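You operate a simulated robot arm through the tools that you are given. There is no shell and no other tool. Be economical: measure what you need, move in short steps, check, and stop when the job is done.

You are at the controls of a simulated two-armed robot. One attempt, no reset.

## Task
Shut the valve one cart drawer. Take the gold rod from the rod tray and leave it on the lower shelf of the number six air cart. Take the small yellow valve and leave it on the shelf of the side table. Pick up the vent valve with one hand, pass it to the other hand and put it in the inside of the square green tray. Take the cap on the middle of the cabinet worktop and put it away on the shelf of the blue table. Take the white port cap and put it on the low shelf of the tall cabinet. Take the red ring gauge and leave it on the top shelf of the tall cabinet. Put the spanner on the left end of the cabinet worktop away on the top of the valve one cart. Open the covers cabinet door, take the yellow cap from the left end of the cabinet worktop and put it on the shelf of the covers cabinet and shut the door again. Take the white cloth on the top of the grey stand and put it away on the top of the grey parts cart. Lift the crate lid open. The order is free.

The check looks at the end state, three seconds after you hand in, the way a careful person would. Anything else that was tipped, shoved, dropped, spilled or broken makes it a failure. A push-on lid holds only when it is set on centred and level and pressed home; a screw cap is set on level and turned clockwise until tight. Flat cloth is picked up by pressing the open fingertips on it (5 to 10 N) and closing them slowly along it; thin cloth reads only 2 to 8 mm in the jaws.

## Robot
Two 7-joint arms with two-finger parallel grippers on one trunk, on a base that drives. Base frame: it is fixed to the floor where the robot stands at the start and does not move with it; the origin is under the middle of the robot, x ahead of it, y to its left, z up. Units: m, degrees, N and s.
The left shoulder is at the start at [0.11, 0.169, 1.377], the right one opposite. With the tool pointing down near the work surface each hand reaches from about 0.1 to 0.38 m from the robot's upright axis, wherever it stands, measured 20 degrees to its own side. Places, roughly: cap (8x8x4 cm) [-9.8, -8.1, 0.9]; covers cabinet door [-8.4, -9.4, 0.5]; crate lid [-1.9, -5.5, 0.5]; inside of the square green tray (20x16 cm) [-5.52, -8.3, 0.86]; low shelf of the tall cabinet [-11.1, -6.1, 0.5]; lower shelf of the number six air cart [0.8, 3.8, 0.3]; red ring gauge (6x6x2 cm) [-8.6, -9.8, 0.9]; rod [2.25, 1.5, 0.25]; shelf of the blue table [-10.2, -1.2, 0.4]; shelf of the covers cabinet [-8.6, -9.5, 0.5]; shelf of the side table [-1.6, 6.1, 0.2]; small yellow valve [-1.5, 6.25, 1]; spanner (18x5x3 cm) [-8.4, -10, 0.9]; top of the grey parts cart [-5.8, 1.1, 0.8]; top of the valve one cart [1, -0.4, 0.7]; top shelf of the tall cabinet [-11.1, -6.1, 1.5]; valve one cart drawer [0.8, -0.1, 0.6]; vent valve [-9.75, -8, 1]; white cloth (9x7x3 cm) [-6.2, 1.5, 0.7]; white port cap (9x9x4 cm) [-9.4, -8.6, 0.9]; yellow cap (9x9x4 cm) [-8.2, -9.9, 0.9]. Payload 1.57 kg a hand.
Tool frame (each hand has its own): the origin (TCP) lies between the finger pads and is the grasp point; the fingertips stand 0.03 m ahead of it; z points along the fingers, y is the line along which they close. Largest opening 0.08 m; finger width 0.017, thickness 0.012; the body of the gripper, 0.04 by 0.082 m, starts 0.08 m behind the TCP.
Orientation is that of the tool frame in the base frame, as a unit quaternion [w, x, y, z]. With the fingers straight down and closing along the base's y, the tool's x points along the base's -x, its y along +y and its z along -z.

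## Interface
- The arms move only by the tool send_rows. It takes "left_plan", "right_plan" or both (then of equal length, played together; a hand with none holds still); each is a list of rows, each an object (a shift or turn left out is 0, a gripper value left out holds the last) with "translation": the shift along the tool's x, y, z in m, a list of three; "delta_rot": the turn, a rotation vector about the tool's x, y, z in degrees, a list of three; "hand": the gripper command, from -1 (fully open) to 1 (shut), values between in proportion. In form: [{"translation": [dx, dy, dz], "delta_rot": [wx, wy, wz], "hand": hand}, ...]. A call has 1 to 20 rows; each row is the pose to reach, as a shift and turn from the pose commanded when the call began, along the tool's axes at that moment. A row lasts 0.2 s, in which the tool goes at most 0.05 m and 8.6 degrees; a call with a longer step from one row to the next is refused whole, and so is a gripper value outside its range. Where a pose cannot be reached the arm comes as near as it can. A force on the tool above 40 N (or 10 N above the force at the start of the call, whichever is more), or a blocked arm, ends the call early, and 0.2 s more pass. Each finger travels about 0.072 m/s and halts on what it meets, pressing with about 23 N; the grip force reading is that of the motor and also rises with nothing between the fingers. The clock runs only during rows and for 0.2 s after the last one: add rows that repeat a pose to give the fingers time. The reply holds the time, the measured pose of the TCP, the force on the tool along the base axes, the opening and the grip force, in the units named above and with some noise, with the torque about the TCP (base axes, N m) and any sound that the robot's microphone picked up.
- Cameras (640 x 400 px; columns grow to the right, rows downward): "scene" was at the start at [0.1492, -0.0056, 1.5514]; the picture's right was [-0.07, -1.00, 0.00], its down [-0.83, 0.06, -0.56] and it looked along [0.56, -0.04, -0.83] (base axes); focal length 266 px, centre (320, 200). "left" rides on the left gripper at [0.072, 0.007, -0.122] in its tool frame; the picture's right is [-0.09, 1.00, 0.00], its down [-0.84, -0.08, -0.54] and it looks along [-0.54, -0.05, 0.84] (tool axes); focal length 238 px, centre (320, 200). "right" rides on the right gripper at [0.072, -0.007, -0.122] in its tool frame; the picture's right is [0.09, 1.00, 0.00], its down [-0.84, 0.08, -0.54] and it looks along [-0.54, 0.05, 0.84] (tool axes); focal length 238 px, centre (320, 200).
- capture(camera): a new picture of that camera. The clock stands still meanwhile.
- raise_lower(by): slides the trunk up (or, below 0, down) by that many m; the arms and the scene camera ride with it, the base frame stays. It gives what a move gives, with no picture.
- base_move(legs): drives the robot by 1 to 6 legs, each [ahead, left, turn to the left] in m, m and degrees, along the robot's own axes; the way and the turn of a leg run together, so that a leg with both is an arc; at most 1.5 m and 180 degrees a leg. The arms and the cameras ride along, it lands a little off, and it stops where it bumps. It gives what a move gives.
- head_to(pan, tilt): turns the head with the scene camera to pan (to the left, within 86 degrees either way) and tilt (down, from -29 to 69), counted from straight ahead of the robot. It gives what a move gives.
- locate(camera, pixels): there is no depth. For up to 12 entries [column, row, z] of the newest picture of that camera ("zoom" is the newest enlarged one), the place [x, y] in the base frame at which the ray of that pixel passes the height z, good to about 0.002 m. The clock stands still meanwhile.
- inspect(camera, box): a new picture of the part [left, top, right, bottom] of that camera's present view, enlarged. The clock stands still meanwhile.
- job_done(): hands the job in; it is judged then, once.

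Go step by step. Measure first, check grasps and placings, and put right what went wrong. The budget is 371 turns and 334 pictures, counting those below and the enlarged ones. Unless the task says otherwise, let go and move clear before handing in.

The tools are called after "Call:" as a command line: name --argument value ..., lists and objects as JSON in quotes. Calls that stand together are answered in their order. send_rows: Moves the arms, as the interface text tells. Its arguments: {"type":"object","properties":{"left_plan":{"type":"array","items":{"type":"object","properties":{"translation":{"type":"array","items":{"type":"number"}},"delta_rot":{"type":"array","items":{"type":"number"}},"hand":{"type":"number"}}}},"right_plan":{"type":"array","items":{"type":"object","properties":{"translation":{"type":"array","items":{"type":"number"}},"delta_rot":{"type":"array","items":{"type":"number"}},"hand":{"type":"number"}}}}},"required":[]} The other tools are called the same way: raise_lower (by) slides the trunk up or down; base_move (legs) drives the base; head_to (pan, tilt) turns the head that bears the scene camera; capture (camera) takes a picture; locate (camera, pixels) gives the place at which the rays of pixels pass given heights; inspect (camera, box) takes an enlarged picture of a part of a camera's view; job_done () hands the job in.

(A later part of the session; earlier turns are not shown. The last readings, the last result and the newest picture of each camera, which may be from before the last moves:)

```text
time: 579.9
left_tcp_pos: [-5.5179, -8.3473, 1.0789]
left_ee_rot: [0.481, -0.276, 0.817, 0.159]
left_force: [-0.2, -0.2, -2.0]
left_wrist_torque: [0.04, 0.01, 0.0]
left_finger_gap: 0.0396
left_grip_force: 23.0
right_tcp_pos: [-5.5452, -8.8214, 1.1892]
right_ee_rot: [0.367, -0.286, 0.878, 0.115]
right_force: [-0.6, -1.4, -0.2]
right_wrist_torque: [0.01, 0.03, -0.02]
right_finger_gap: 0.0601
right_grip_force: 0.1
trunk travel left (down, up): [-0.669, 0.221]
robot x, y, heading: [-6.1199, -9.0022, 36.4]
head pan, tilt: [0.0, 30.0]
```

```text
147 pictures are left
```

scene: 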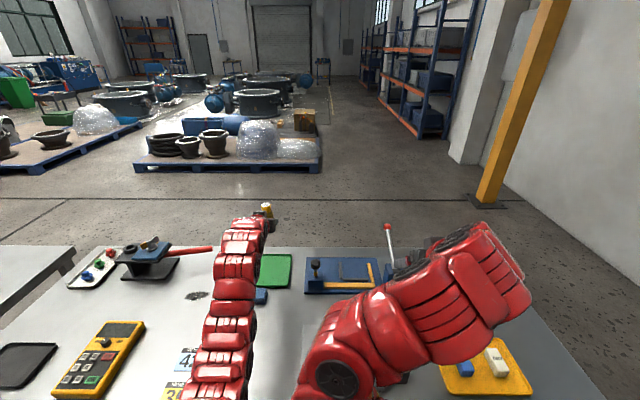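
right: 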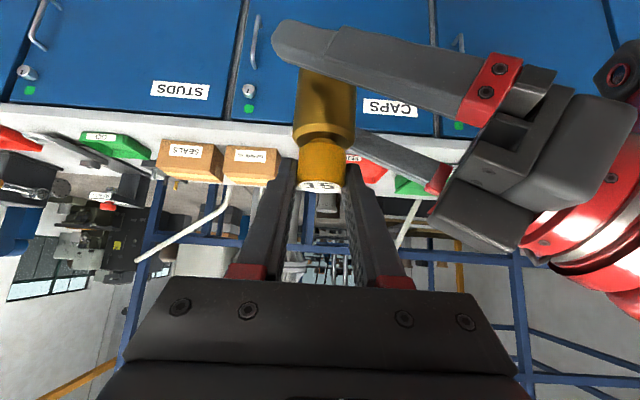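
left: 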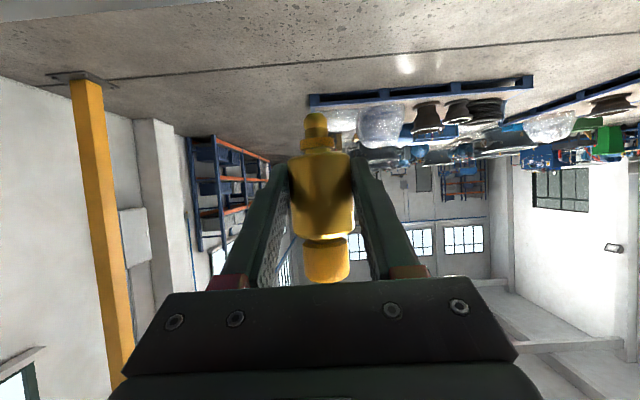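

Lower the trunk 0.12 and look.

Call:
raise_lower --by -0.12

Call:
head_to --pan 5 --tilt 42

Call:
capture --camera "scene"

Call:
capture --camera "left"

```text
time: 581.4
left_tcp_pos: [-5.5191, -8.3483, 0.9605]
left_ee_rot: [0.482, -0.276, 0.817, 0.159]
left_force: [0.7, -0.4, -2.4]
left_wrist_torque: [-0.02, 0.01, 0.0]
left_finger_gap: 0.039
left_grip_force: 23.1
right_tcp_pos: [-5.5448, -8.8222, 1.0692]
right_ee_rot: [0.367, -0.286, 0.878, 0.114]
right_force: [-0.5, -0.7, -0.1]
right_wrist_torque: [-0.02, -0.02, 0.03]
right_finger_gap: 0.06
right_grip_force: 0.0
trunk travel left (down, up): [-0.549, 0.341]
robot x, y, heading: [-6.1164, -9.0047, 36.5]
head pan, tilt: [0.0, 30.0]
```

```text
time: 582.1
left_tcp_pos: [-5.5181, -8.3476, 0.9593]
left_ee_rot: [0.481, -0.276, 0.817, 0.159]
left_force: [0.4, 0.0, -2.4]
left_wrist_torque: [0.0, 0.01, -0.02]
left_finger_gap: 0.0389
left_grip_force: 23.4
right_tcp_pos: [-5.544, -8.8214, 1.0694]
right_ee_rot: [0.366, -0.287, 0.878, 0.115]
right_force: [0.1, -0.4, 1.2]
right_wrist_torque: [0.0, 0.04, -0.02]
right_finger_gap: 0.0602
right_grip_force: 0.2
trunk travel left (down, up): [-0.549, 0.341]
robot x, y, heading: [-6.121, -9.0012, 36.2]
head pan, tilt: [5.0, 42.0]
```

```text
146 pictures are left
```

scene: 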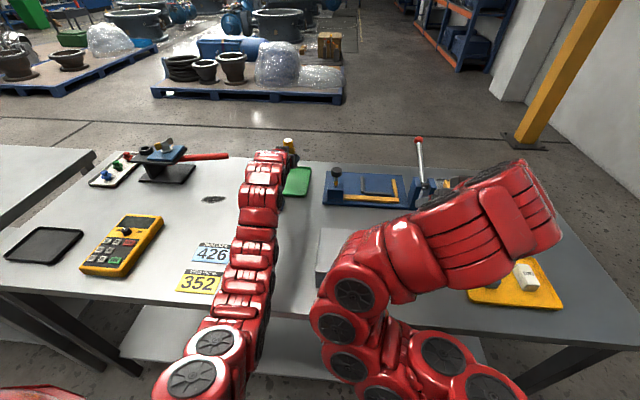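

```text
145 pictures are left
```

left: 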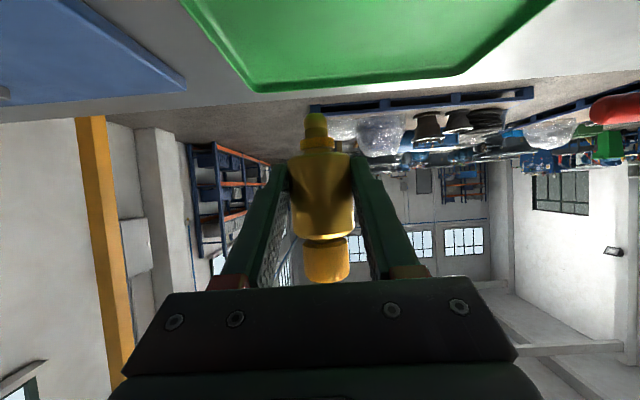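

Call:
locate --camera "left" --pixels '[[258, 88, 0.86], [458, 72, 0.86], [258, 88, 0.87], [458, 72, 0.87], [258, 88, 0.88]]'

```text
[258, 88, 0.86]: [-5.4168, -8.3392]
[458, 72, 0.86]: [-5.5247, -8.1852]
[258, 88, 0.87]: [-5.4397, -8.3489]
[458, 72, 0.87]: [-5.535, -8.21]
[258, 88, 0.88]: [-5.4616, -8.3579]
```

The valve is inside the tray's outline. Lower the trunk 4 cm, then feel down.

Call:
raise_lower --by -0.04

Call:
capture --camera "left"

Call:
inspect --camera "scene" --box '[230, 110, 380, 230]'

```text
time: 583.0
left_tcp_pos: [-5.518, -8.3476, 0.9195]
left_ee_rot: [0.481, -0.276, 0.817, 0.159]
left_force: [-0.3, -0.8, -1.7]
left_wrist_torque: [0.01, 0.03, 0.0]
left_finger_gap: 0.0391
left_grip_force: 23.3
right_tcp_pos: [-5.5452, -8.8224, 1.0298]
right_ee_rot: [0.367, -0.287, 0.878, 0.116]
right_force: [0.5, 0.0, 0.4]
right_wrist_torque: [0.0, -0.01, 0.02]
right_finger_gap: 0.0601
right_grip_force: 0.1
trunk travel left (down, up): [-0.509, 0.381]
robot x, y, heading: [-6.1211, -9.0023, 36.4]
head pan, tilt: [5.0, 42.0]
```

```text
144 pictures are left
```

left: 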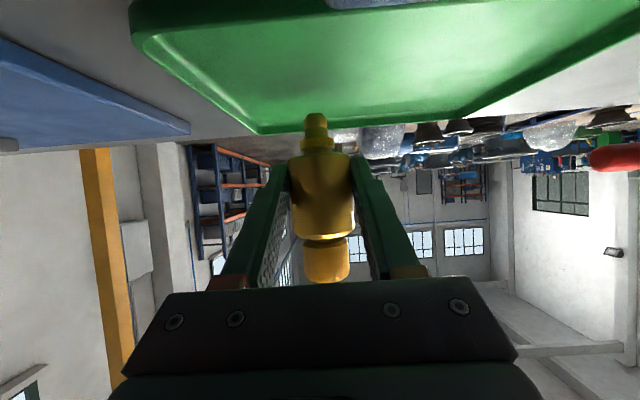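

```text
3.33 times, centred on (305, 170) of scene
```

zoom: 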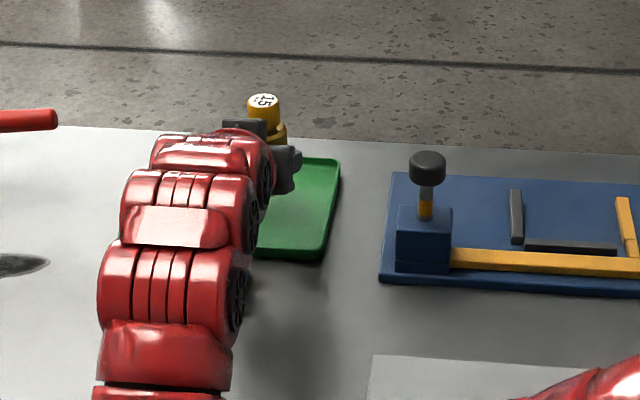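

Call:
locate --camera "left" --pixels '[[262, 130, 0.865], [465, 112, 0.865], [140, 40, 0.87], [315, 130, 0.865], [315, 118, 0.875]]'

```text
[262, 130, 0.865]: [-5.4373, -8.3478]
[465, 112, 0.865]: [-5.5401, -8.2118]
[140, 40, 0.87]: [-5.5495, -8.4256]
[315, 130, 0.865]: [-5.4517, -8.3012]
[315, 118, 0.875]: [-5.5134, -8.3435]
```

The nozzle tip is well inside the tray (5–8 cm from each rim). Lower gently until contact.

Call:
send_rows --left_plan '[{"translation": [0.003, 0, 0.0017]}, {"translation": [0.006, 0, 0.0035]}, {"translation": [0.0087, 0, 0.005]}]'

```text
time: 583.8
left_tcp_pos: [-5.5176, -8.3477, 0.9085]
left_ee_rot: [0.481, -0.275, 0.817, 0.159]
left_force: [0.2, 0.2, -2.5]
left_wrist_torque: [-0.03, 0.02, -0.01]
left_finger_gap: 0.039
left_grip_force: 23.0
right_tcp_pos: [-5.5461, -8.8225, 1.0306]
right_ee_rot: [0.366, -0.286, 0.878, 0.114]
right_force: [0.0, -0.2, 0.1]
right_wrist_torque: [0.02, 0.0, 0.0]
right_finger_gap: 0.0598
right_grip_force: 0.1
trunk travel left (down, up): [-0.509, 0.381]
robot x, y, heading: [-6.1186, -9.0029, 36.6]
head pan, tilt: [5.0, 42.0]
```

Call:
send_rows --left_plan '[{"translation": [0.002, 0, 0.001]}, {"translation": [0.0035, 0, 0.002]}, {"translation": [0.005, 0, 0.003]}]'

Call:
capture --camera "left"

```text
time: 584.6
left_tcp_pos: [-5.5182, -8.3476, 0.9035]
left_ee_rot: [0.481, -0.275, 0.817, 0.158]
left_force: [0.3, 0.6, -2.2]
left_wrist_torque: [-0.05, 0.01, 0.0]
left_finger_gap: 0.0388
left_grip_force: 23.1
right_tcp_pos: [-5.5439, -8.8215, 1.0296]
right_ee_rot: [0.366, -0.287, 0.878, 0.115]
right_force: [0.4, 0.7, -0.5]
right_wrist_torque: [0.02, -0.01, 0.01]
right_finger_gap: 0.06
right_grip_force: 0.0
trunk travel left (down, up): [-0.509, 0.381]
robot x, y, heading: [-6.1182, -9.0036, 36.7]
head pan, tilt: [5.0, 42.0]
```

```text
142 pictures are left
```

left: 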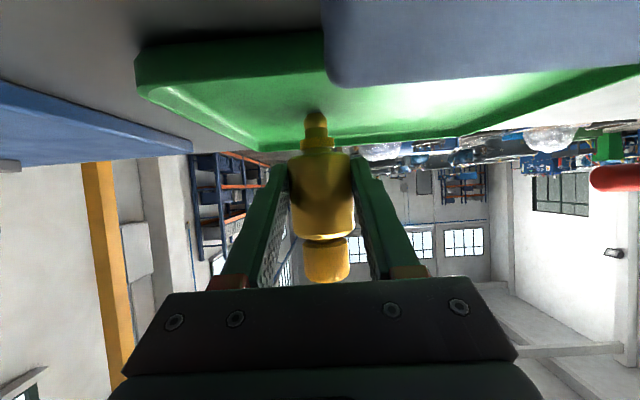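

Call:
send_rows --left_plan '[{"translation": [0.0017, 0, 0.001]}, {"translation": [0.0035, 0, 0.002]}, {"translation": [0.005, 0, 0.003]}]'

```text
time: 585.4
left_tcp_pos: [-5.5195, -8.3472, 0.9018]
left_ee_rot: [0.484, -0.275, 0.815, 0.16]
left_force: [3.2, 2.1, 13.8]
left_wrist_torque: [0.26, -0.19, -0.02]
left_finger_gap: 0.039
left_grip_force: 22.5
right_tcp_pos: [-5.5452, -8.8235, 1.0302]
right_ee_rot: [0.367, -0.286, 0.877, 0.115]
right_force: [-0.3, -0.7, 0.2]
right_wrist_torque: [0.01, -0.01, -0.01]
right_finger_gap: 0.0598
right_grip_force: 0.1
trunk travel left (down, up): [-0.509, 0.381]
robot x, y, heading: [-6.1186, -9.0021, 36.5]
head pan, tilt: [5.0, 42.0]
```

Contact. Ease up, open gently and withdraw.

Call:
send_rows --left_plan '[{"translation": [-0.0015, 0, -0.001]}, {"translation": [-0.0015, 0, -0.001], "hand": -0.1}, {"translation": [-0.0015, 0, -0.001], "hand": -0.3}, {"translation": [-0.0015, 0, -0.001], "hand": -0.6}, {"translation": [-0.0015, 0, -0.001], "hand": -0.6}, {"translation": [-0.003, 0, -0.02]}, {"translation": [-0.01, 0, -0.05]}, {"translation": [-0.03, 0, -0.09]}, {"translation": [-0.06, 0, -0.12]}]'

Call:
capture --camera "left"

Call:
inspect --camera "scene" --box '[230, 110, 380, 230]'

```text
time: 587.4
left_tcp_pos: [-5.5786, -8.391, 1.0087]
left_ee_rot: [0.481, -0.275, 0.817, 0.158]
left_force: [0.0, 0.2, -0.2]
left_wrist_torque: [0.0, 0.02, -0.01]
left_finger_gap: 0.064
left_grip_force: 0.1
right_tcp_pos: [-5.5452, -8.8207, 1.028]
right_ee_rot: [0.367, -0.287, 0.878, 0.115]
right_force: [0.2, 0.4, -0.2]
right_wrist_torque: [0.04, 0.01, 0.0]
right_finger_gap: 0.0599
right_grip_force: 0.0
trunk travel left (down, up): [-0.509, 0.381]
robot x, y, heading: [-6.1185, -9.002, 36.2]
head pan, tilt: [5.0, 42.0]
```

```text
141 pictures are left
```

left: 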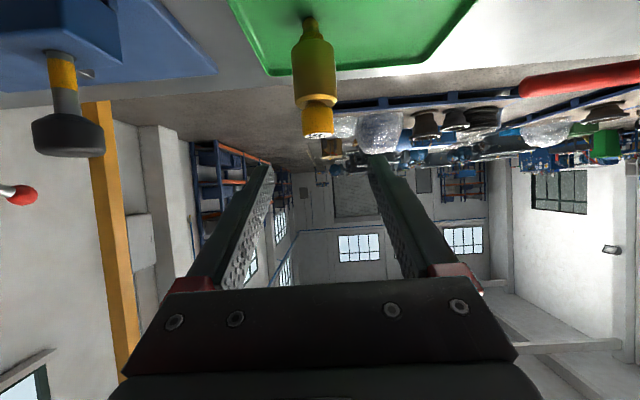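

```text
3.33 times, centred on (305, 170) of scene
```

zoom: 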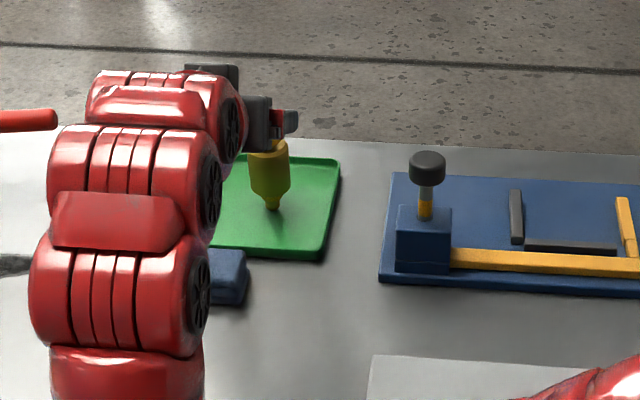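

The vent valve stands inside the green tray. Back away and turn toward the worktop's left end for the yellow cap.

Call:
base_move --legs '[[-0.85, 0, 0]]'

Call:
inspect --camera "scene" --box '[200, 90, 400, 210]'

Call:
send_rows --left_plan '[{"translation": [0.02, 0.02, -0.035], "hand": -1}, {"translation": [0.04, 0.04, -0.07]}, {"translation": [0.06, 0.06, -0.1]}, {"translation": [0.08, 0.08, -0.13]}]'

Call:
base_move --legs '[[0, 0, 179]]'

Call:
head_to --pan 0 --tilt 35

Call:
capture --camera "scene"

```text
time: 591.9
left_tcp_pos: [-6.2665, -8.8981, 1.0092]
left_ee_rot: [0.481, -0.276, 0.817, 0.159]
left_force: [0.1, 0.3, -0.2]
left_wrist_torque: [0.0, 0.0, 0.01]
left_finger_gap: 0.064
left_grip_force: 0.0
right_tcp_pos: [-6.2332, -9.3297, 1.0293]
right_ee_rot: [0.367, -0.287, 0.877, 0.116]
right_force: [-0.7, 0.2, 0.0]
right_wrist_torque: [0.0, 0.02, -0.01]
right_finger_gap: 0.0601
right_grip_force: 0.1
trunk travel left (down, up): [-0.509, 0.381]
robot x, y, heading: [-6.8087, -9.5141, 36.5]
head pan, tilt: [5.0, 42.0]
```

```text
3.20 times, centred on (300, 150) of scene
```

zoom: 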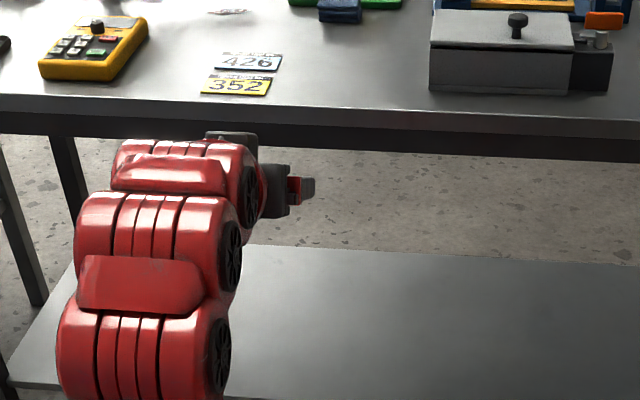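

```text
time: 592.9
left_tcp_pos: [-6.4378, -8.9263, 0.999]
left_ee_rot: [0.481, -0.276, 0.817, 0.159]
left_force: [-0.1, 0.5, 0.5]
left_wrist_torque: [0.01, -0.01, 0.03]
left_finger_gap: 0.0799
left_grip_force: 0.2
right_tcp_pos: [-6.2337, -9.3295, 1.0289]
right_ee_rot: [0.368, -0.287, 0.877, 0.115]
right_force: [-0.2, 0.8, 0.7]
right_wrist_torque: [-0.01, 0.0, -0.01]
right_finger_gap: 0.06
right_grip_force: 0.0
trunk travel left (down, up): [-0.509, 0.381]
robot x, y, heading: [-6.8062, -9.5096, 36.5]
head pan, tilt: [5.0, 42.0]
```

```text
time: 600.5
left_tcp_pos: [-7.2066, -10.0717, 1.0003]
left_ee_rot: [0.146, 0.824, 0.254, -0.485]
left_force: [-0.9, 0.3, 0.0]
left_wrist_torque: [0.01, -0.01, 0.07]
left_finger_gap: 0.08
left_grip_force: 0.1
right_tcp_pos: [-7.3895, -9.6581, 1.0293]
right_ee_rot: [0.106, 0.885, 0.263, -0.369]
right_force: [0.4, -0.5, 0.2]
right_wrist_torque: [-0.01, 0.0, 0.08]
right_finger_gap: 0.06
right_grip_force: 0.0
trunk travel left (down, up): [-0.509, 0.381]
robot x, y, heading: [-6.8065, -9.5076, -146.4]
head pan, tilt: [5.0, 42.0]
```

```text
time: 601.2
left_tcp_pos: [-7.2073, -10.0723, 0.9999]
left_ee_rot: [0.146, 0.824, 0.255, -0.485]
left_force: [-0.5, 0.1, 0.2]
left_wrist_torque: [0.02, -0.01, -0.02]
left_finger_gap: 0.08
left_grip_force: 0.0
right_tcp_pos: [-7.3886, -9.6592, 1.0279]
right_ee_rot: [0.106, 0.885, 0.263, -0.37]
right_force: [0.1, 0.5, -0.1]
right_wrist_torque: [-0.05, 0.01, -0.04]
right_finger_gap: 0.0599
right_grip_force: 0.1
trunk travel left (down, up): [-0.509, 0.381]
robot x, y, heading: [-6.8044, -9.5056, -146.7]
head pan, tilt: [0.0, 35.0]
```

```text
138 pictures are left
```

scene: 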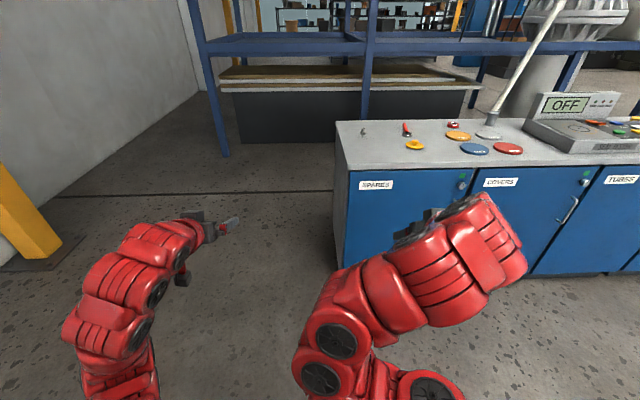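

Call:
inspect --camera "scene" --box '[325, 95, 535, 220]'

Call:
locate --camera "scene" --pixels '[[415, 146, 0.9], [453, 125, 0.89], [406, 130, 0.89], [363, 132, 0.89], [346, 172, 0.88], [470, 165, 0.88], [337, 125, 0.88], [458, 136, 0.89], [475, 149, 0.89], [508, 149, 0.89], [487, 136, 0.89]]'

```text
3.05 times, centred on (430, 158) of scene
```

zoom: 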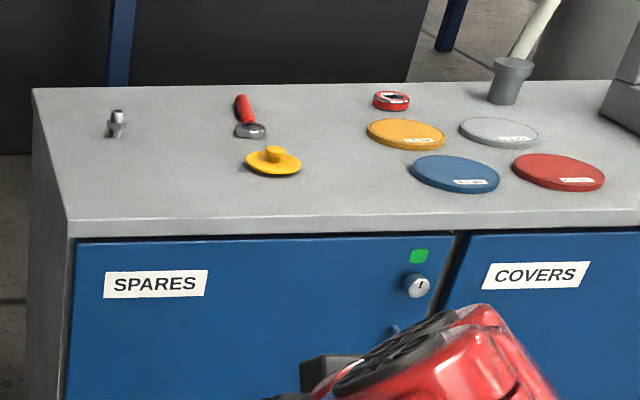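

```text
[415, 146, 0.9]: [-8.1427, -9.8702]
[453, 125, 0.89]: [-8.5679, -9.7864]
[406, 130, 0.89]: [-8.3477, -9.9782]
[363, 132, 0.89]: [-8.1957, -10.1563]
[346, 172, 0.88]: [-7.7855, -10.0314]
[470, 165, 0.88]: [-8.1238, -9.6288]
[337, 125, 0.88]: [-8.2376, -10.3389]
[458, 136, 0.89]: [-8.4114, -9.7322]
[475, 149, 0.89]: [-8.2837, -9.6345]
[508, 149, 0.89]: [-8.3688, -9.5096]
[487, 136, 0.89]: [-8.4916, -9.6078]
```

On the left end: the yellow knobbed cap at (-8.14,-9.87), the red-handled spanner (-8.35,-9.98), the red ring gauge (-8.57,-9.79); the COVERS door is hinged left, handle right. First pick the yellow cap with the left hand: sidestep and move in.

Call:
base_move --legs '[[0, 0, 1.7], [0, -0.72, 0], [0.45, 0, 0]]'

Call:
send_rows --left_plan '[{"delta_rot": [0, 5, 0]}, {"delta_rot": [0, 10, 0]}, {"delta_rot": [0, 15, 0]}, {"delta_rot": [0, 15, 0]}]'

Call:
capture --camera "scene"

Call:
capture --camera "left"

```text
time: 607.8
left_tcp_pos: [-7.9721, -9.7602, 0.9999]
left_ee_rot: [0.153, 0.82, 0.267, -0.482]
left_force: [0.4, -0.2, 0.8]
left_wrist_torque: [-0.03, 0.02, -0.01]
left_finger_gap: 0.0802
left_grip_force: 0.1
right_tcp_pos: [-8.1657, -9.3536, 1.0296]
right_ee_rot: [0.111, 0.881, 0.278, -0.366]
right_force: [0.2, 0.4, 0.2]
right_wrist_torque: [-0.01, -0.02, 0.0]
right_finger_gap: 0.0599
right_grip_force: 0.1
trunk travel left (down, up): [-0.509, 0.381]
robot x, y, heading: [-7.5873, -9.1861, -144.7]
head pan, tilt: [0.0, 35.0]
```

```text
time: 608.8
left_tcp_pos: [-7.9704, -9.7596, 1.0]
left_ee_rot: [0.117, 0.875, 0.284, -0.373]
left_force: [-0.6, -0.5, 0.1]
left_wrist_torque: [0.0, 0.03, 0.01]
left_finger_gap: 0.0799
left_grip_force: 0.0
right_tcp_pos: [-8.1658, -9.3523, 1.0285]
right_ee_rot: [0.112, 0.881, 0.277, -0.368]
right_force: [0.4, 1.3, 0.3]
right_wrist_torque: [-0.03, 0.01, 0.01]
right_finger_gap: 0.0598
right_grip_force: 0.0
trunk travel left (down, up): [-0.509, 0.381]
robot x, y, heading: [-7.5833, -9.1857, -144.8]
head pan, tilt: [0.0, 35.0]
```

```text
136 pictures are left
```

scene: 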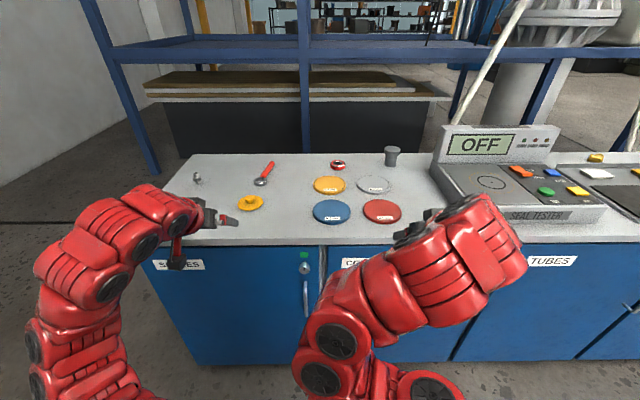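

```text
135 pictures are left
```

left: 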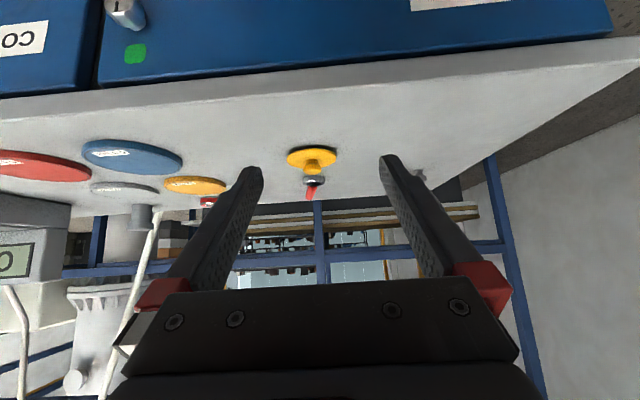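

Call:
locate --camera "left" --pixels '[[312, 165, 0.9], [312, 165, 0.91], [312, 158, 0.885]]'

Call:
locate --camera "scene" --pixels '[[251, 199, 0.9], [251, 199, 0.91], [251, 205, 0.885], [264, 182, 0.89], [268, 166, 0.89], [260, 183, 0.885], [338, 164, 0.89], [304, 290, 0.6], [300, 250, 0.85], [322, 250, 0.85]]'

```text
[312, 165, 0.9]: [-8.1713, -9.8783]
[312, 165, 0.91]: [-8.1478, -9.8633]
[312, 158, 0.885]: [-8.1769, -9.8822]
```

```text
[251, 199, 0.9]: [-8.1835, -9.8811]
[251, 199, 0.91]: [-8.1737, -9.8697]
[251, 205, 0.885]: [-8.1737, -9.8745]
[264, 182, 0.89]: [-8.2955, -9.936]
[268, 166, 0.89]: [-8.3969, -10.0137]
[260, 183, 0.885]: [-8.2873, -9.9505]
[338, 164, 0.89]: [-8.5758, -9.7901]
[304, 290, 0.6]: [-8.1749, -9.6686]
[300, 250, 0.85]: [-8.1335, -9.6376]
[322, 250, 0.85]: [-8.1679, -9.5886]
```

Knob at ≈(-8.172,-9.877,0.903). Drive 0.2 ahead (and 2 cm right), then fine-tune with the arm.

Call:
base_move --legs '[[0.2, -0.02, 0]]'

Call:
raise_lower --by -0.04

Call:
capture --camera "left"

```text
time: 610.4
left_tcp_pos: [-8.1465, -9.8561, 0.998]
left_ee_rot: [0.117, 0.876, 0.284, -0.372]
left_force: [0.1, -0.4, -0.5]
left_wrist_torque: [0.05, 0.01, -0.01]
left_finger_gap: 0.08
left_grip_force: 0.0
right_tcp_pos: [-8.3401, -9.4485, 1.0283]
right_ee_rot: [0.111, 0.881, 0.276, -0.367]
right_force: [-0.7, -0.9, -0.3]
right_wrist_torque: [0.01, 0.01, 0.0]
right_finger_gap: 0.06
right_grip_force: 0.1
trunk travel left (down, up): [-0.509, 0.381]
robot x, y, heading: [-7.7592, -9.2809, -144.8]
head pan, tilt: [0.0, 35.0]
```

```text
time: 611.2
left_tcp_pos: [-8.1458, -9.8564, 0.96]
left_ee_rot: [0.116, 0.876, 0.283, -0.372]
left_force: [1.1, 0.3, 0.4]
left_wrist_torque: [-0.02, -0.02, 0.02]
left_finger_gap: 0.0801
left_grip_force: 0.0
right_tcp_pos: [-8.3397, -9.4486, 0.9888]
right_ee_rot: [0.111, 0.881, 0.275, -0.368]
right_force: [0.8, 0.6, -1.1]
right_wrist_torque: [-0.03, 0.03, -0.01]
right_finger_gap: 0.0601
right_grip_force: 0.0
trunk travel left (down, up): [-0.469, 0.421]
robot x, y, heading: [-7.7632, -9.2815, -144.9]
head pan, tilt: [0.0, 35.0]
```

```text
134 pictures are left
```

left: 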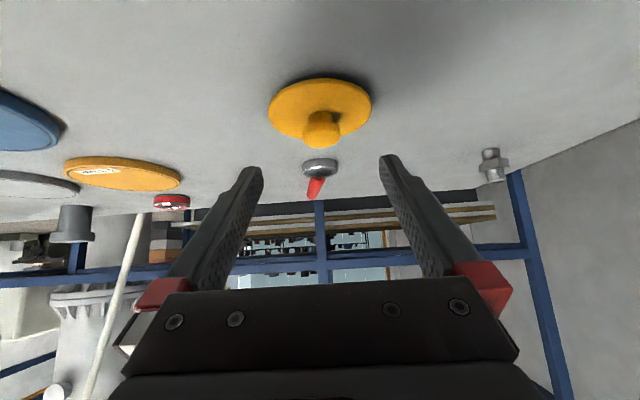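

Call:
locate --camera "left" --pixels '[[321, 130, 0.9], [321, 130, 0.91], [321, 98, 0.885]]'

```text
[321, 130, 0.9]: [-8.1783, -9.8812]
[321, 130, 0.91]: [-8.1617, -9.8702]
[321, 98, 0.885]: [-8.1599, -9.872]
```

Call:
send_rows --left_plan '[{"translation": [0.004, 0.001, 0.008]}, {"translation": [0.009, 0.002, 0.015]}, {"translation": [0.013, 0.0025, 0.022]}, {"translation": [0.0177, 0.0025, 0.0289]}, {"translation": [0.0177, 0.0025, 0.0289]}]'

Call:
capture --camera "left"

```text
time: 612.5
left_tcp_pos: [-8.151, -9.863, 0.9275]
left_ee_rot: [0.117, 0.876, 0.284, -0.372]
left_force: [0.1, 0.6, -0.3]
left_wrist_torque: [-0.02, -0.03, 0.01]
left_finger_gap: 0.0797
left_grip_force: 0.1
right_tcp_pos: [-8.3392, -9.4481, 0.9888]
right_ee_rot: [0.111, 0.881, 0.275, -0.368]
right_force: [0.0, -0.2, -0.4]
right_wrist_torque: [0.05, -0.02, 0.02]
right_finger_gap: 0.0599
right_grip_force: 0.1
trunk travel left (down, up): [-0.469, 0.421]
robot x, y, heading: [-7.7573, -9.284, -144.9]
head pan, tilt: [0.0, 35.0]
```

```text
133 pictures are left
```

left: 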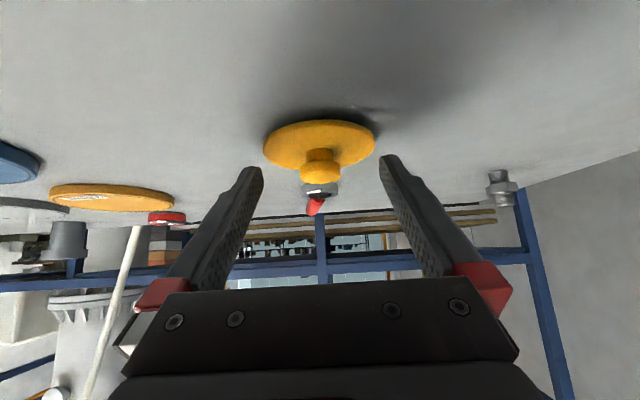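

Matches the earlier successful grasp geometry. Close.

Call:
send_rows --left_plan '[{"hand": -0.3}, {"hand": 0.2}, {"hand": 0.6}, {"hand": 1}, {"hand": 1}]'

Call:
raise_lower --by 0.12

Call:
capture --camera "left"

```text
time: 613.6
left_tcp_pos: [-8.1501, -9.8618, 0.928]
left_ee_rot: [0.117, 0.876, 0.284, -0.371]
left_force: [0.5, -0.8, -0.5]
left_wrist_torque: [-0.02, -0.02, 0.0]
left_finger_gap: 0.0266
left_grip_force: 23.1
right_tcp_pos: [-8.3391, -9.4482, 0.9879]
right_ee_rot: [0.111, 0.881, 0.276, -0.368]
right_force: [-0.8, -0.2, 0.9]
right_wrist_torque: [-0.02, -0.01, 0.01]
right_finger_gap: 0.0599
right_grip_force: 0.1
trunk travel left (down, up): [-0.469, 0.421]
robot x, y, heading: [-7.7604, -9.2803, -144.9]
head pan, tilt: [0.0, 35.0]
```

```text
time: 615.1
left_tcp_pos: [-8.1511, -9.8625, 1.0467]
left_ee_rot: [0.117, 0.876, 0.283, -0.372]
left_force: [-0.1, 0.3, -0.3]
left_wrist_torque: [0.02, -0.04, 0.03]
left_finger_gap: 0.0267
left_grip_force: 23.2
right_tcp_pos: [-8.3383, -9.4477, 1.1095]
right_ee_rot: [0.111, 0.881, 0.276, -0.367]
right_force: [0.7, -0.3, 0.1]
right_wrist_torque: [0.04, 0.01, 0.01]
right_finger_gap: 0.0599
right_grip_force: 0.1
trunk travel left (down, up): [-0.589, 0.301]
robot x, y, heading: [-7.7619, -9.2857, -145.2]
head pan, tilt: [0.0, 35.0]
```

```text
132 pictures are left
```

left: 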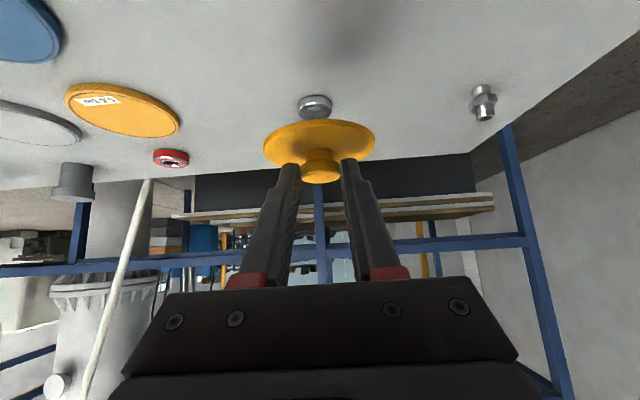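

Cap in hand. Back off 0.6 m and study the COVERS door.

Call:
base_move --legs '[[-0.6, 0, 0]]'

Call:
head_to --pan -15 --tilt 40

Call:
capture --camera "scene"

```text
time: 618.6
left_tcp_pos: [-7.6539, -9.5121, 1.0474]
left_ee_rot: [0.117, 0.876, 0.283, -0.372]
left_force: [0.5, 0.9, -0.2]
left_wrist_torque: [0.01, -0.01, 0.0]
left_finger_gap: 0.0259
left_grip_force: 22.9
right_tcp_pos: [-7.842, -9.0978, 1.1086]
right_ee_rot: [0.111, 0.881, 0.276, -0.368]
right_force: [0.1, 0.8, 0.1]
right_wrist_torque: [0.01, 0.03, -0.01]
right_finger_gap: 0.0601
right_grip_force: 0.0
trunk travel left (down, up): [-0.589, 0.301]
robot x, y, heading: [-7.267, -8.9342, -144.9]
head pan, tilt: [0.0, 35.0]
```

```text
time: 619.4
left_tcp_pos: [-7.6543, -9.5122, 1.0473]
left_ee_rot: [0.118, 0.876, 0.283, -0.372]
left_force: [0.6, 0.4, -1.0]
left_wrist_torque: [0.01, -0.02, 0.01]
left_finger_gap: 0.0257
left_grip_force: 23.2
right_tcp_pos: [-7.8427, -9.0981, 1.109]
right_ee_rot: [0.11, 0.881, 0.275, -0.368]
right_force: [0.6, 0.3, -0.1]
right_wrist_torque: [-0.03, 0.0, 0.01]
right_finger_gap: 0.06
right_grip_force: 0.1
trunk travel left (down, up): [-0.589, 0.301]
robot x, y, heading: [-7.2665, -8.9321, -145.0]
head pan, tilt: [-15.0, 40.0]
```

```text
131 pictures are left
```

scene: 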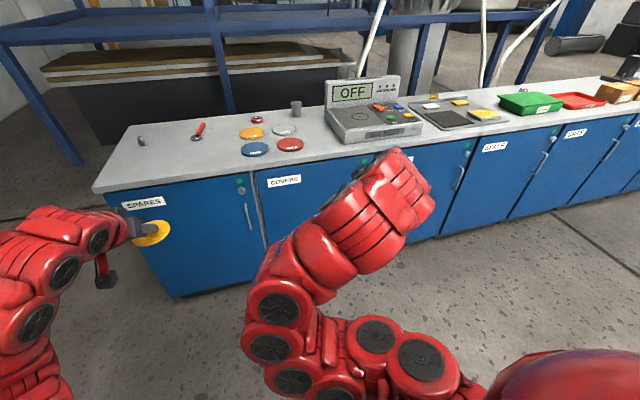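

My right arm hides the door. Sidestep right 0.45 and look left.

Call:
base_move --legs '[[0, -0.5, 0]]'

Call:
head_to --pan 12 --tilt 40

Call:
capture --camera "scene"

```text
time: 622.3
left_tcp_pos: [-7.9374, -9.1055, 1.0481]
left_ee_rot: [0.118, 0.875, 0.285, -0.372]
left_force: [1.0, 0.2, -0.2]
left_wrist_torque: [-0.02, 0.0, -0.02]
left_finger_gap: 0.0255
left_grip_force: 23.0
right_tcp_pos: [-8.1317, -8.6923, 1.109]
right_ee_rot: [0.111, 0.881, 0.277, -0.367]
right_force: [-0.9, -0.4, -0.7]
right_wrist_torque: [-0.02, -0.01, 0.02]
right_finger_gap: 0.0596
right_grip_force: 0.0
trunk travel left (down, up): [-0.589, 0.301]
robot x, y, heading: [-7.5549, -8.5257, -144.6]
head pan, tilt: [-15.0, 40.0]
```

```text
time: 623.2
left_tcp_pos: [-7.9399, -9.1046, 1.048]
left_ee_rot: [0.118, 0.876, 0.286, -0.371]
left_force: [-0.5, 0.3, -0.8]
left_wrist_torque: [-0.01, -0.03, -0.03]
left_finger_gap: 0.0255
left_grip_force: 23.2
right_tcp_pos: [-8.1301, -8.6923, 1.1093]
right_ee_rot: [0.112, 0.88, 0.279, -0.367]
right_force: [0.4, -0.5, -0.2]
right_wrist_torque: [0.02, -0.01, 0.01]
right_finger_gap: 0.06
right_grip_force: 0.1
trunk travel left (down, up): [-0.589, 0.301]
robot x, y, heading: [-7.5511, -8.5257, -144.5]
head pan, tilt: [12.0, 40.0]
```

```text
130 pictures are left
```

scene: 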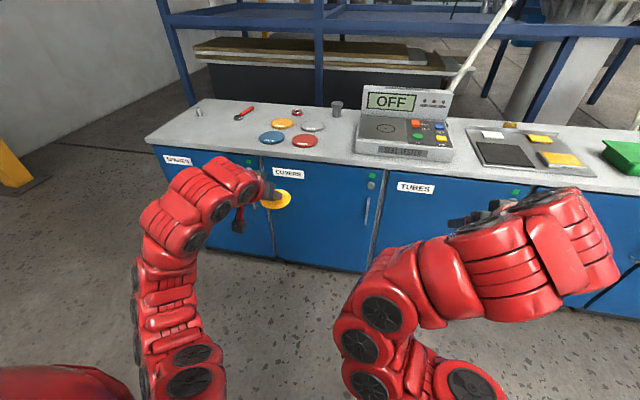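

The COVERS door spans cols 262–382 with a vertical bar handle at (366,211). Measure it.

Call:
inspect --camera "scene" --box '[250, 150, 410, 280]'

Call:
locate --camera "scene" --pixels '[[366, 199, 0.7], [366, 199, 0.65], [366, 225, 0.6], [366, 225, 0.55], [262, 158, 0.85], [383, 172, 0.85], [272, 258, 0.05], [372, 272, 0.05], [320, 165, 0.88], [371, 185, 0.75]]'

```text
3.08 times, centred on (330, 215) of scene
```

zoom: 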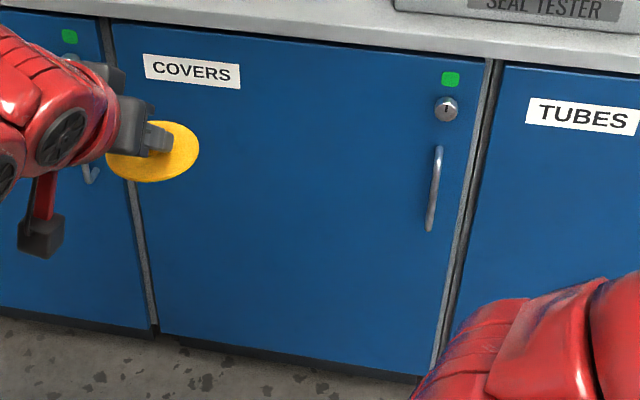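

```text
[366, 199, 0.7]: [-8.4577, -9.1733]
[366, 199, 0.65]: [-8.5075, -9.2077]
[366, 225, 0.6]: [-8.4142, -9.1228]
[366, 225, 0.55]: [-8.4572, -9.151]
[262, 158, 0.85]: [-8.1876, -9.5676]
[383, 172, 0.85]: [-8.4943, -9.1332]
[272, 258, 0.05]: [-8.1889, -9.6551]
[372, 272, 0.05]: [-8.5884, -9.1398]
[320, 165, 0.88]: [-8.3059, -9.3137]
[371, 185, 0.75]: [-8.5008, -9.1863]
```

Handle: vertical bar at ≈(-8.508,-9.196), z 0.485–0.655; hinge at (-8.19,-9.65). I'll grip it with the right hand at z≈0.57 while the left keeps the cap above worktop height. Lower the trunk and set both arms.

Call:
raise_lower --by -0.35

Call:
send_rows --left_plan '[{"translation": [-0.03, 0, -0.03]}, {"translation": [-0.06, 0, -0.06]}, {"translation": [-0.09, 0, -0.09]}, {"translation": [-0.12, 0, -0.12]}, {"translation": [-0.15, 0, -0.15]}, {"translation": [-0.177, 0, -0.177]}, {"translation": [-0.19, 0, -0.19]}, {"translation": [-0.19, 0, -0.19]}]' --right_plan '[{"translation": [0.015, 0, 0.02], "delta_rot": [0, -4, 0], "hand": -1}, {"translation": [0.03, 0, 0.04], "delta_rot": [0, -8, 0]}, {"translation": [0.05, 0, 0.06], "delta_rot": [0, -12, 0]}, {"translation": [0.07, 0, 0.08], "delta_rot": [0, -15, 0]}, {"translation": [0.09, 0, 0.1], "delta_rot": [0, -15, 0]}, {"translation": [0.105, 0, 0.12], "delta_rot": [0, -15, 0]}, {"translation": [0.12, 0, 0.14], "delta_rot": [0, -15, 0]}, {"translation": [0.12, 0, 0.14], "delta_rot": [0, -15, 0]}]'

Call:
base_move --legs '[[0, 0, 2.2], [0, 0.16, 0]]'

Call:
head_to --pan 0 --tilt 38

Call:
capture --camera "scene"

Call:
capture --camera "right"

```text
time: 626.6
left_tcp_pos: [-7.9394, -9.1058, 0.6976]
left_ee_rot: [0.117, 0.875, 0.285, -0.372]
left_force: [-0.2, 0.6, -0.5]
left_wrist_torque: [-0.04, -0.01, 0.03]
left_finger_gap: 0.0247
left_grip_force: 23.0
right_tcp_pos: [-8.1308, -8.6932, 0.7592]
right_ee_rot: [0.112, 0.88, 0.277, -0.369]
right_force: [0.3, -0.2, 0.1]
right_wrist_torque: [0.02, -0.03, 0.02]
right_finger_gap: 0.06
right_grip_force: 0.1
trunk travel left (down, up): [-0.239, 0.651]
robot x, y, heading: [-7.5525, -8.5253, -144.5]
head pan, tilt: [12.0, 40.0]
```

```text
time: 628.4
left_tcp_pos: [-7.9365, -9.1068, 0.7891]
left_ee_rot: [0.118, 0.874, 0.286, -0.375]
left_force: [-0.3, -0.2, 0.2]
left_wrist_torque: [0.0, 0.0, 0.01]
left_finger_gap: 0.0
left_grip_force: 20.7
left hand out of reach, approached as far as the arm can: row 3, 4, 5, 6, 7, 8
right_tcp_pos: [-8.2305, -8.6521, 0.6822]
right_ee_rot: [0.115, 0.845, 0.269, -0.448]
right_force: [-0.2, -0.7, -0.2]
right_wrist_torque: [0.0, -0.03, -0.03]
right_finger_gap: 0.0799
right_grip_force: 0.1
right hand out of reach, approached as far as the arm can: row 1, 2, 3, 4, 5, 6, 7, 8
trunk travel left (down, up): [-0.239, 0.651]
robot x, y, heading: [-7.551, -8.5272, -144.6]
head pan, tilt: [12.0, 40.0]
```

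```text
time: 630.2
left_tcp_pos: [-7.8157, -9.2466, 0.7894]
left_ee_rot: [0.125, 0.868, 0.303, -0.373]
left_force: [0.9, -0.2, 0.0]
left_wrist_torque: [0.0, 0.01, 0.03]
left_finger_gap: 0.0
left_grip_force: 21.3
right_tcp_pos: [-8.1272, -8.8059, 0.6824]
right_ee_rot: [0.122, 0.84, 0.285, -0.445]
right_force: [0.2, -0.1, 0.1]
right_wrist_torque: [-0.01, -0.01, 0.0]
right_finger_gap: 0.0803
right_grip_force: 0.0
trunk travel left (down, up): [-0.239, 0.651]
robot x, y, heading: [-7.4543, -8.65, -142.1]
head pan, tilt: [12.0, 40.0]
```

```text
time: 631.0
left_tcp_pos: [-7.816, -9.2477, 0.7901]
left_ee_rot: [0.124, 0.869, 0.302, -0.372]
left_force: [0.2, 0.3, 0.3]
left_wrist_torque: [0.03, 0.03, 0.03]
left_finger_gap: 0.0
left_grip_force: 21.5
right_tcp_pos: [-8.1261, -8.8053, 0.6807]
right_ee_rot: [0.122, 0.841, 0.284, -0.445]
right_force: [-0.2, -0.9, 0.4]
right_wrist_torque: [-0.01, 0.01, -0.01]
right_finger_gap: 0.0802
right_grip_force: 0.1
trunk travel left (down, up): [-0.239, 0.651]
robot x, y, heading: [-7.454, -8.6513, -142.2]
head pan, tilt: [0.0, 38.0]
```

```text
128 pictures are left
```

scene: 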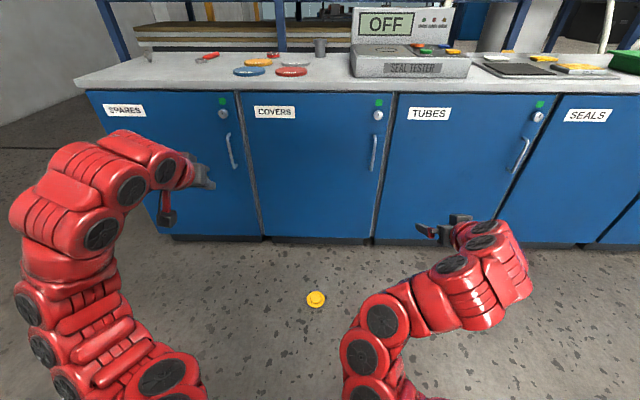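

```text
127 pictures are left
```

right: 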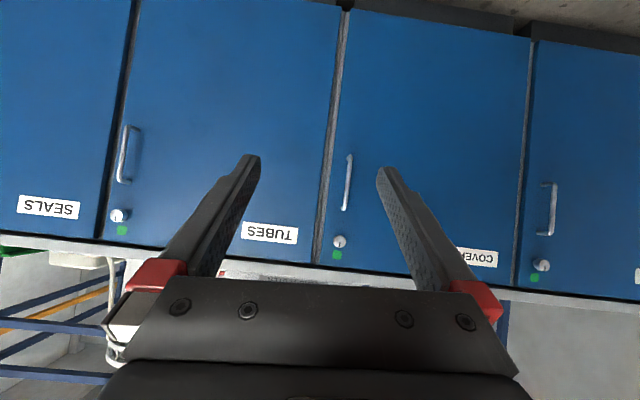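

The cap slipped out of the left hand and lies on the floor at (316,299). I must retrieve it. Look at it closely.

Call:
inspect --camera "scene" --box '[270, 260, 370, 340]'

Call:
locate --camera "scene" --pixels '[[316, 297, 0.03], [316, 300, 0.0], [374, 152, 0.57], [374, 135, 0.655], [374, 170, 0.485]]'

```text
5.00 times, centred on (320, 300) of scene
```

zoom: 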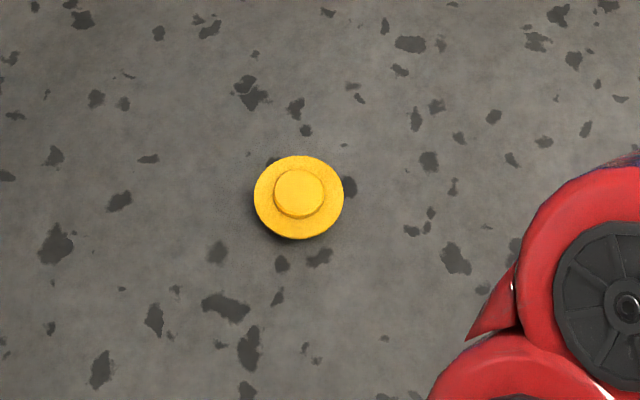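

```text
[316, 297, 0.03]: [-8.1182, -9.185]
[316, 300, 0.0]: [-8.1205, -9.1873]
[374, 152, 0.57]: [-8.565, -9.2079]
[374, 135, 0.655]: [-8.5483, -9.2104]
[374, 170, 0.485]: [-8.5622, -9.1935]
```

It seems to lie upside down (wide plug up). I'll bring the right hand straight down over it for a closer look: rotate the hand downward, drive 0.3 m ahead, lower the trunk.

Call:
send_rows --right_plan '[{"translation": [0.01, 0.03, -0.01], "delta_rot": [-0.5, 7.8, 0]}, {"translation": [0.02, 0.06, -0.02], "delta_rot": [-1, 15.6, 0]}, {"translation": [0.03, 0.09, -0.03], "delta_rot": [-1.5, 23.5, 0]}, {"translation": [0.03, 0.12, -0.03], "delta_rot": [-2, 31.3, 0]}, {"translation": [0.03, 0.15, -0.03], "delta_rot": [-2.5, 39, 0]}, {"translation": [0.03, 0.18, -0.03], "delta_rot": [-3, 47, 0]}, {"translation": [0.03, 0.2, -0.03], "delta_rot": [-3.4, 54.8, 0]}, {"translation": [0.03, 0.2, -0.03], "delta_rot": [-3.4, 54.8, 0]}]'

Call:
base_move --legs '[[0.25, 0, 0]]'

Call:
raise_lower --by -0.22

Call:
capture --camera "right"

```text
time: 632.8
left_tcp_pos: [-7.8167, -9.2461, 0.7887]
left_ee_rot: [0.125, 0.868, 0.303, -0.372]
left_force: [-0.2, 0.1, -0.7]
left_wrist_torque: [0.0, 0.01, -0.02]
left_finger_gap: 0.0001
left_grip_force: 21.5
right_tcp_pos: [-7.9368, -8.8725, 0.5666]
right_ee_rot: [0.025, 0.938, 0.317, -0.138]
right_force: [-0.1, 0.3, 0.8]
right_wrist_torque: [0.0, -0.01, 0.01]
right_finger_gap: 0.0799
right_grip_force: 0.0
right hand out of reach, approached as far as the arm can: row 3, 4, 5, 6, 7, 8
trunk travel left (down, up): [-0.239, 0.651]
robot x, y, heading: [-7.4546, -8.65, -142.2]
head pan, tilt: [0.0, 38.0]
```

```text
time: 634.6
left_tcp_pos: [-8.0128, -9.3991, 0.789]
left_ee_rot: [0.125, 0.868, 0.303, -0.372]
left_force: [-0.6, -0.5, 0.1]
left_wrist_torque: [-0.02, 0.02, 0.0]
left_finger_gap: 0.0
left_grip_force: 21.5
right_tcp_pos: [-8.1328, -9.0267, 0.5643]
right_ee_rot: [0.026, 0.937, 0.319, -0.138]
right_force: [0.1, -0.5, -0.7]
right_wrist_torque: [0.03, -0.02, -0.01]
right_finger_gap: 0.0801
right_grip_force: 0.1
trunk travel left (down, up): [-0.239, 0.651]
robot x, y, heading: [-7.6502, -8.8036, -141.9]
head pan, tilt: [0.0, 38.0]
```

```text
time: 636.9
left_tcp_pos: [-8.013, -9.3992, 0.5684]
left_ee_rot: [0.126, 0.868, 0.304, -0.372]
left_force: [0.4, 0.5, -0.4]
left_wrist_torque: [0.03, 0.02, 0.01]
left_finger_gap: 0.0003
left_grip_force: 20.7
right_tcp_pos: [-8.1322, -9.0259, 0.3457]
right_ee_rot: [0.026, 0.937, 0.319, -0.139]
right_force: [-0.6, -0.5, 0.4]
right_wrist_torque: [-0.01, -0.01, -0.02]
right_finger_gap: 0.0802
right_grip_force: 0.0
trunk travel left (down, up): [-0.019, 0.871]
robot x, y, heading: [-7.6527, -8.8026, -142.1]
head pan, tilt: [0.0, 38.0]
```

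```text
125 pictures are left
```

right: 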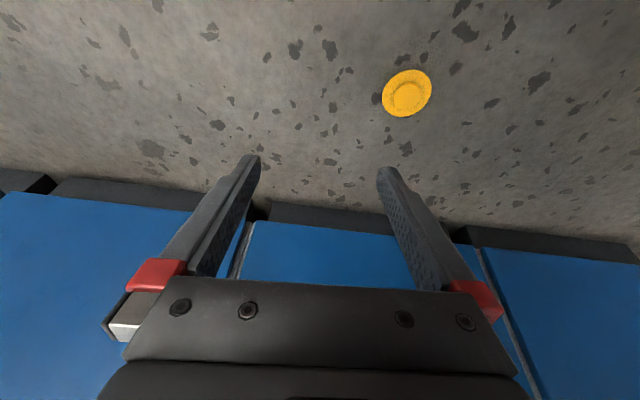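

Call:
inspect --camera "right" --box '[360, 50, 460, 140]'

Call:
locate --camera "right" --pixels '[[407, 93, 0.03], [407, 93, 0.01], [383, 93, 0.02], [431, 90, 0.02]]'

```text
4.44 times, centred on (410, 95) of right
```

zoom: 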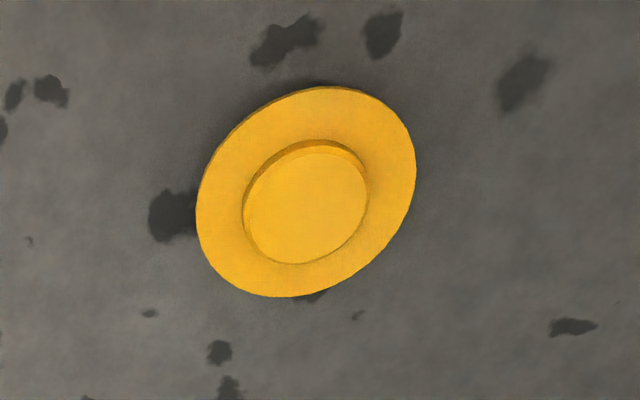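

```text
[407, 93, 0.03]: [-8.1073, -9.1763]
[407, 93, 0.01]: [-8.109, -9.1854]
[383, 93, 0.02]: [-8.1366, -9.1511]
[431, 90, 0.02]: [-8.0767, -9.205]
```

Confirmed: upside down, with a low plug (≈48 mm) on top. I'll pick it by the plug with the right hand pointing straight down, then flip it via the left hand. Straighten and centre the hand first.

Call:
base_move --legs '[[0.08, 0.12, 0]]'

Call:
send_rows --right_plan '[{"translation": [0, 0, 0.03], "delta_rot": [-0.8, 5.4, 0]}, {"translation": [0, 0, 0.06], "delta_rot": [-1.6, 10.8, 0]}, {"translation": [0, 0, 0.09], "delta_rot": [-2.4, 16.1, 0]}, {"translation": [0, 0, 0.12], "delta_rot": [-2.4, 16.1, 0]}, {"translation": [0, 0, 0.15], "delta_rot": [-2.4, 16.1, 0]}, {"translation": [0, 0, 0.15], "delta_rot": [-2.4, 16.1, 0]}]'

Call:
capture --camera "right"

```text
time: 638.3
left_tcp_pos: [-8.0008, -9.5418, 0.5702]
left_ee_rot: [0.126, 0.868, 0.304, -0.371]
left_force: [-0.7, -0.2, 0.4]
left_wrist_torque: [0.02, 0.01, -0.01]
left_finger_gap: 0.0001
left_grip_force: 21.2
right_tcp_pos: [-8.1206, -9.1699, 0.3448]
right_ee_rot: [0.026, 0.937, 0.319, -0.139]
right_force: [-0.3, 0.0, -0.4]
right_wrist_torque: [0.0, 0.01, 0.0]
right_finger_gap: 0.08
right_grip_force: 0.0
trunk travel left (down, up): [-0.019, 0.871]
robot x, y, heading: [-7.6413, -8.9438, -142.1]
head pan, tilt: [0.0, 38.0]
```

```text
time: 639.7
left_tcp_pos: [-8.0013, -9.5424, 0.5689]
left_ee_rot: [0.125, 0.868, 0.303, -0.372]
left_force: [-0.9, -0.2, -0.8]
left_wrist_torque: [0.0, 0.01, -0.03]
left_finger_gap: 0.0
left_grip_force: 21.1
right_tcp_pos: [-8.1602, -9.1898, 0.2006]
right_ee_rot: [0.0, 0.947, 0.321, 0.0]
right_force: [-0.1, 0.5, 0.5]
right_wrist_torque: [0.01, -0.02, -0.01]
right_finger_gap: 0.0801
right_grip_force: 0.2
right hand out of reach, approached as far as the arm can: row 1, 2, 3, 4
trunk travel left (down, up): [-0.019, 0.871]
robot x, y, heading: [-7.6412, -8.9476, -142.0]
head pan, tilt: [0.0, 38.0]
```

```text
123 pictures are left
```

right: 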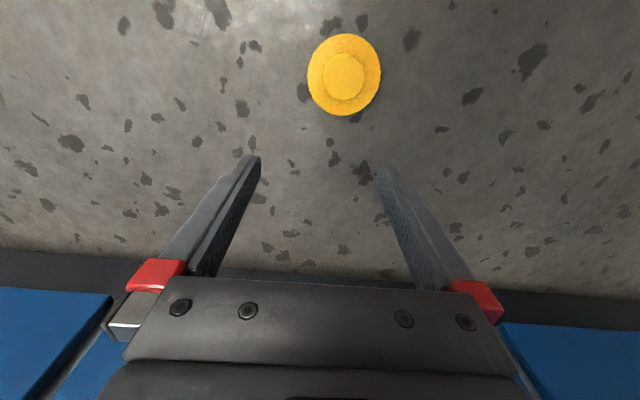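

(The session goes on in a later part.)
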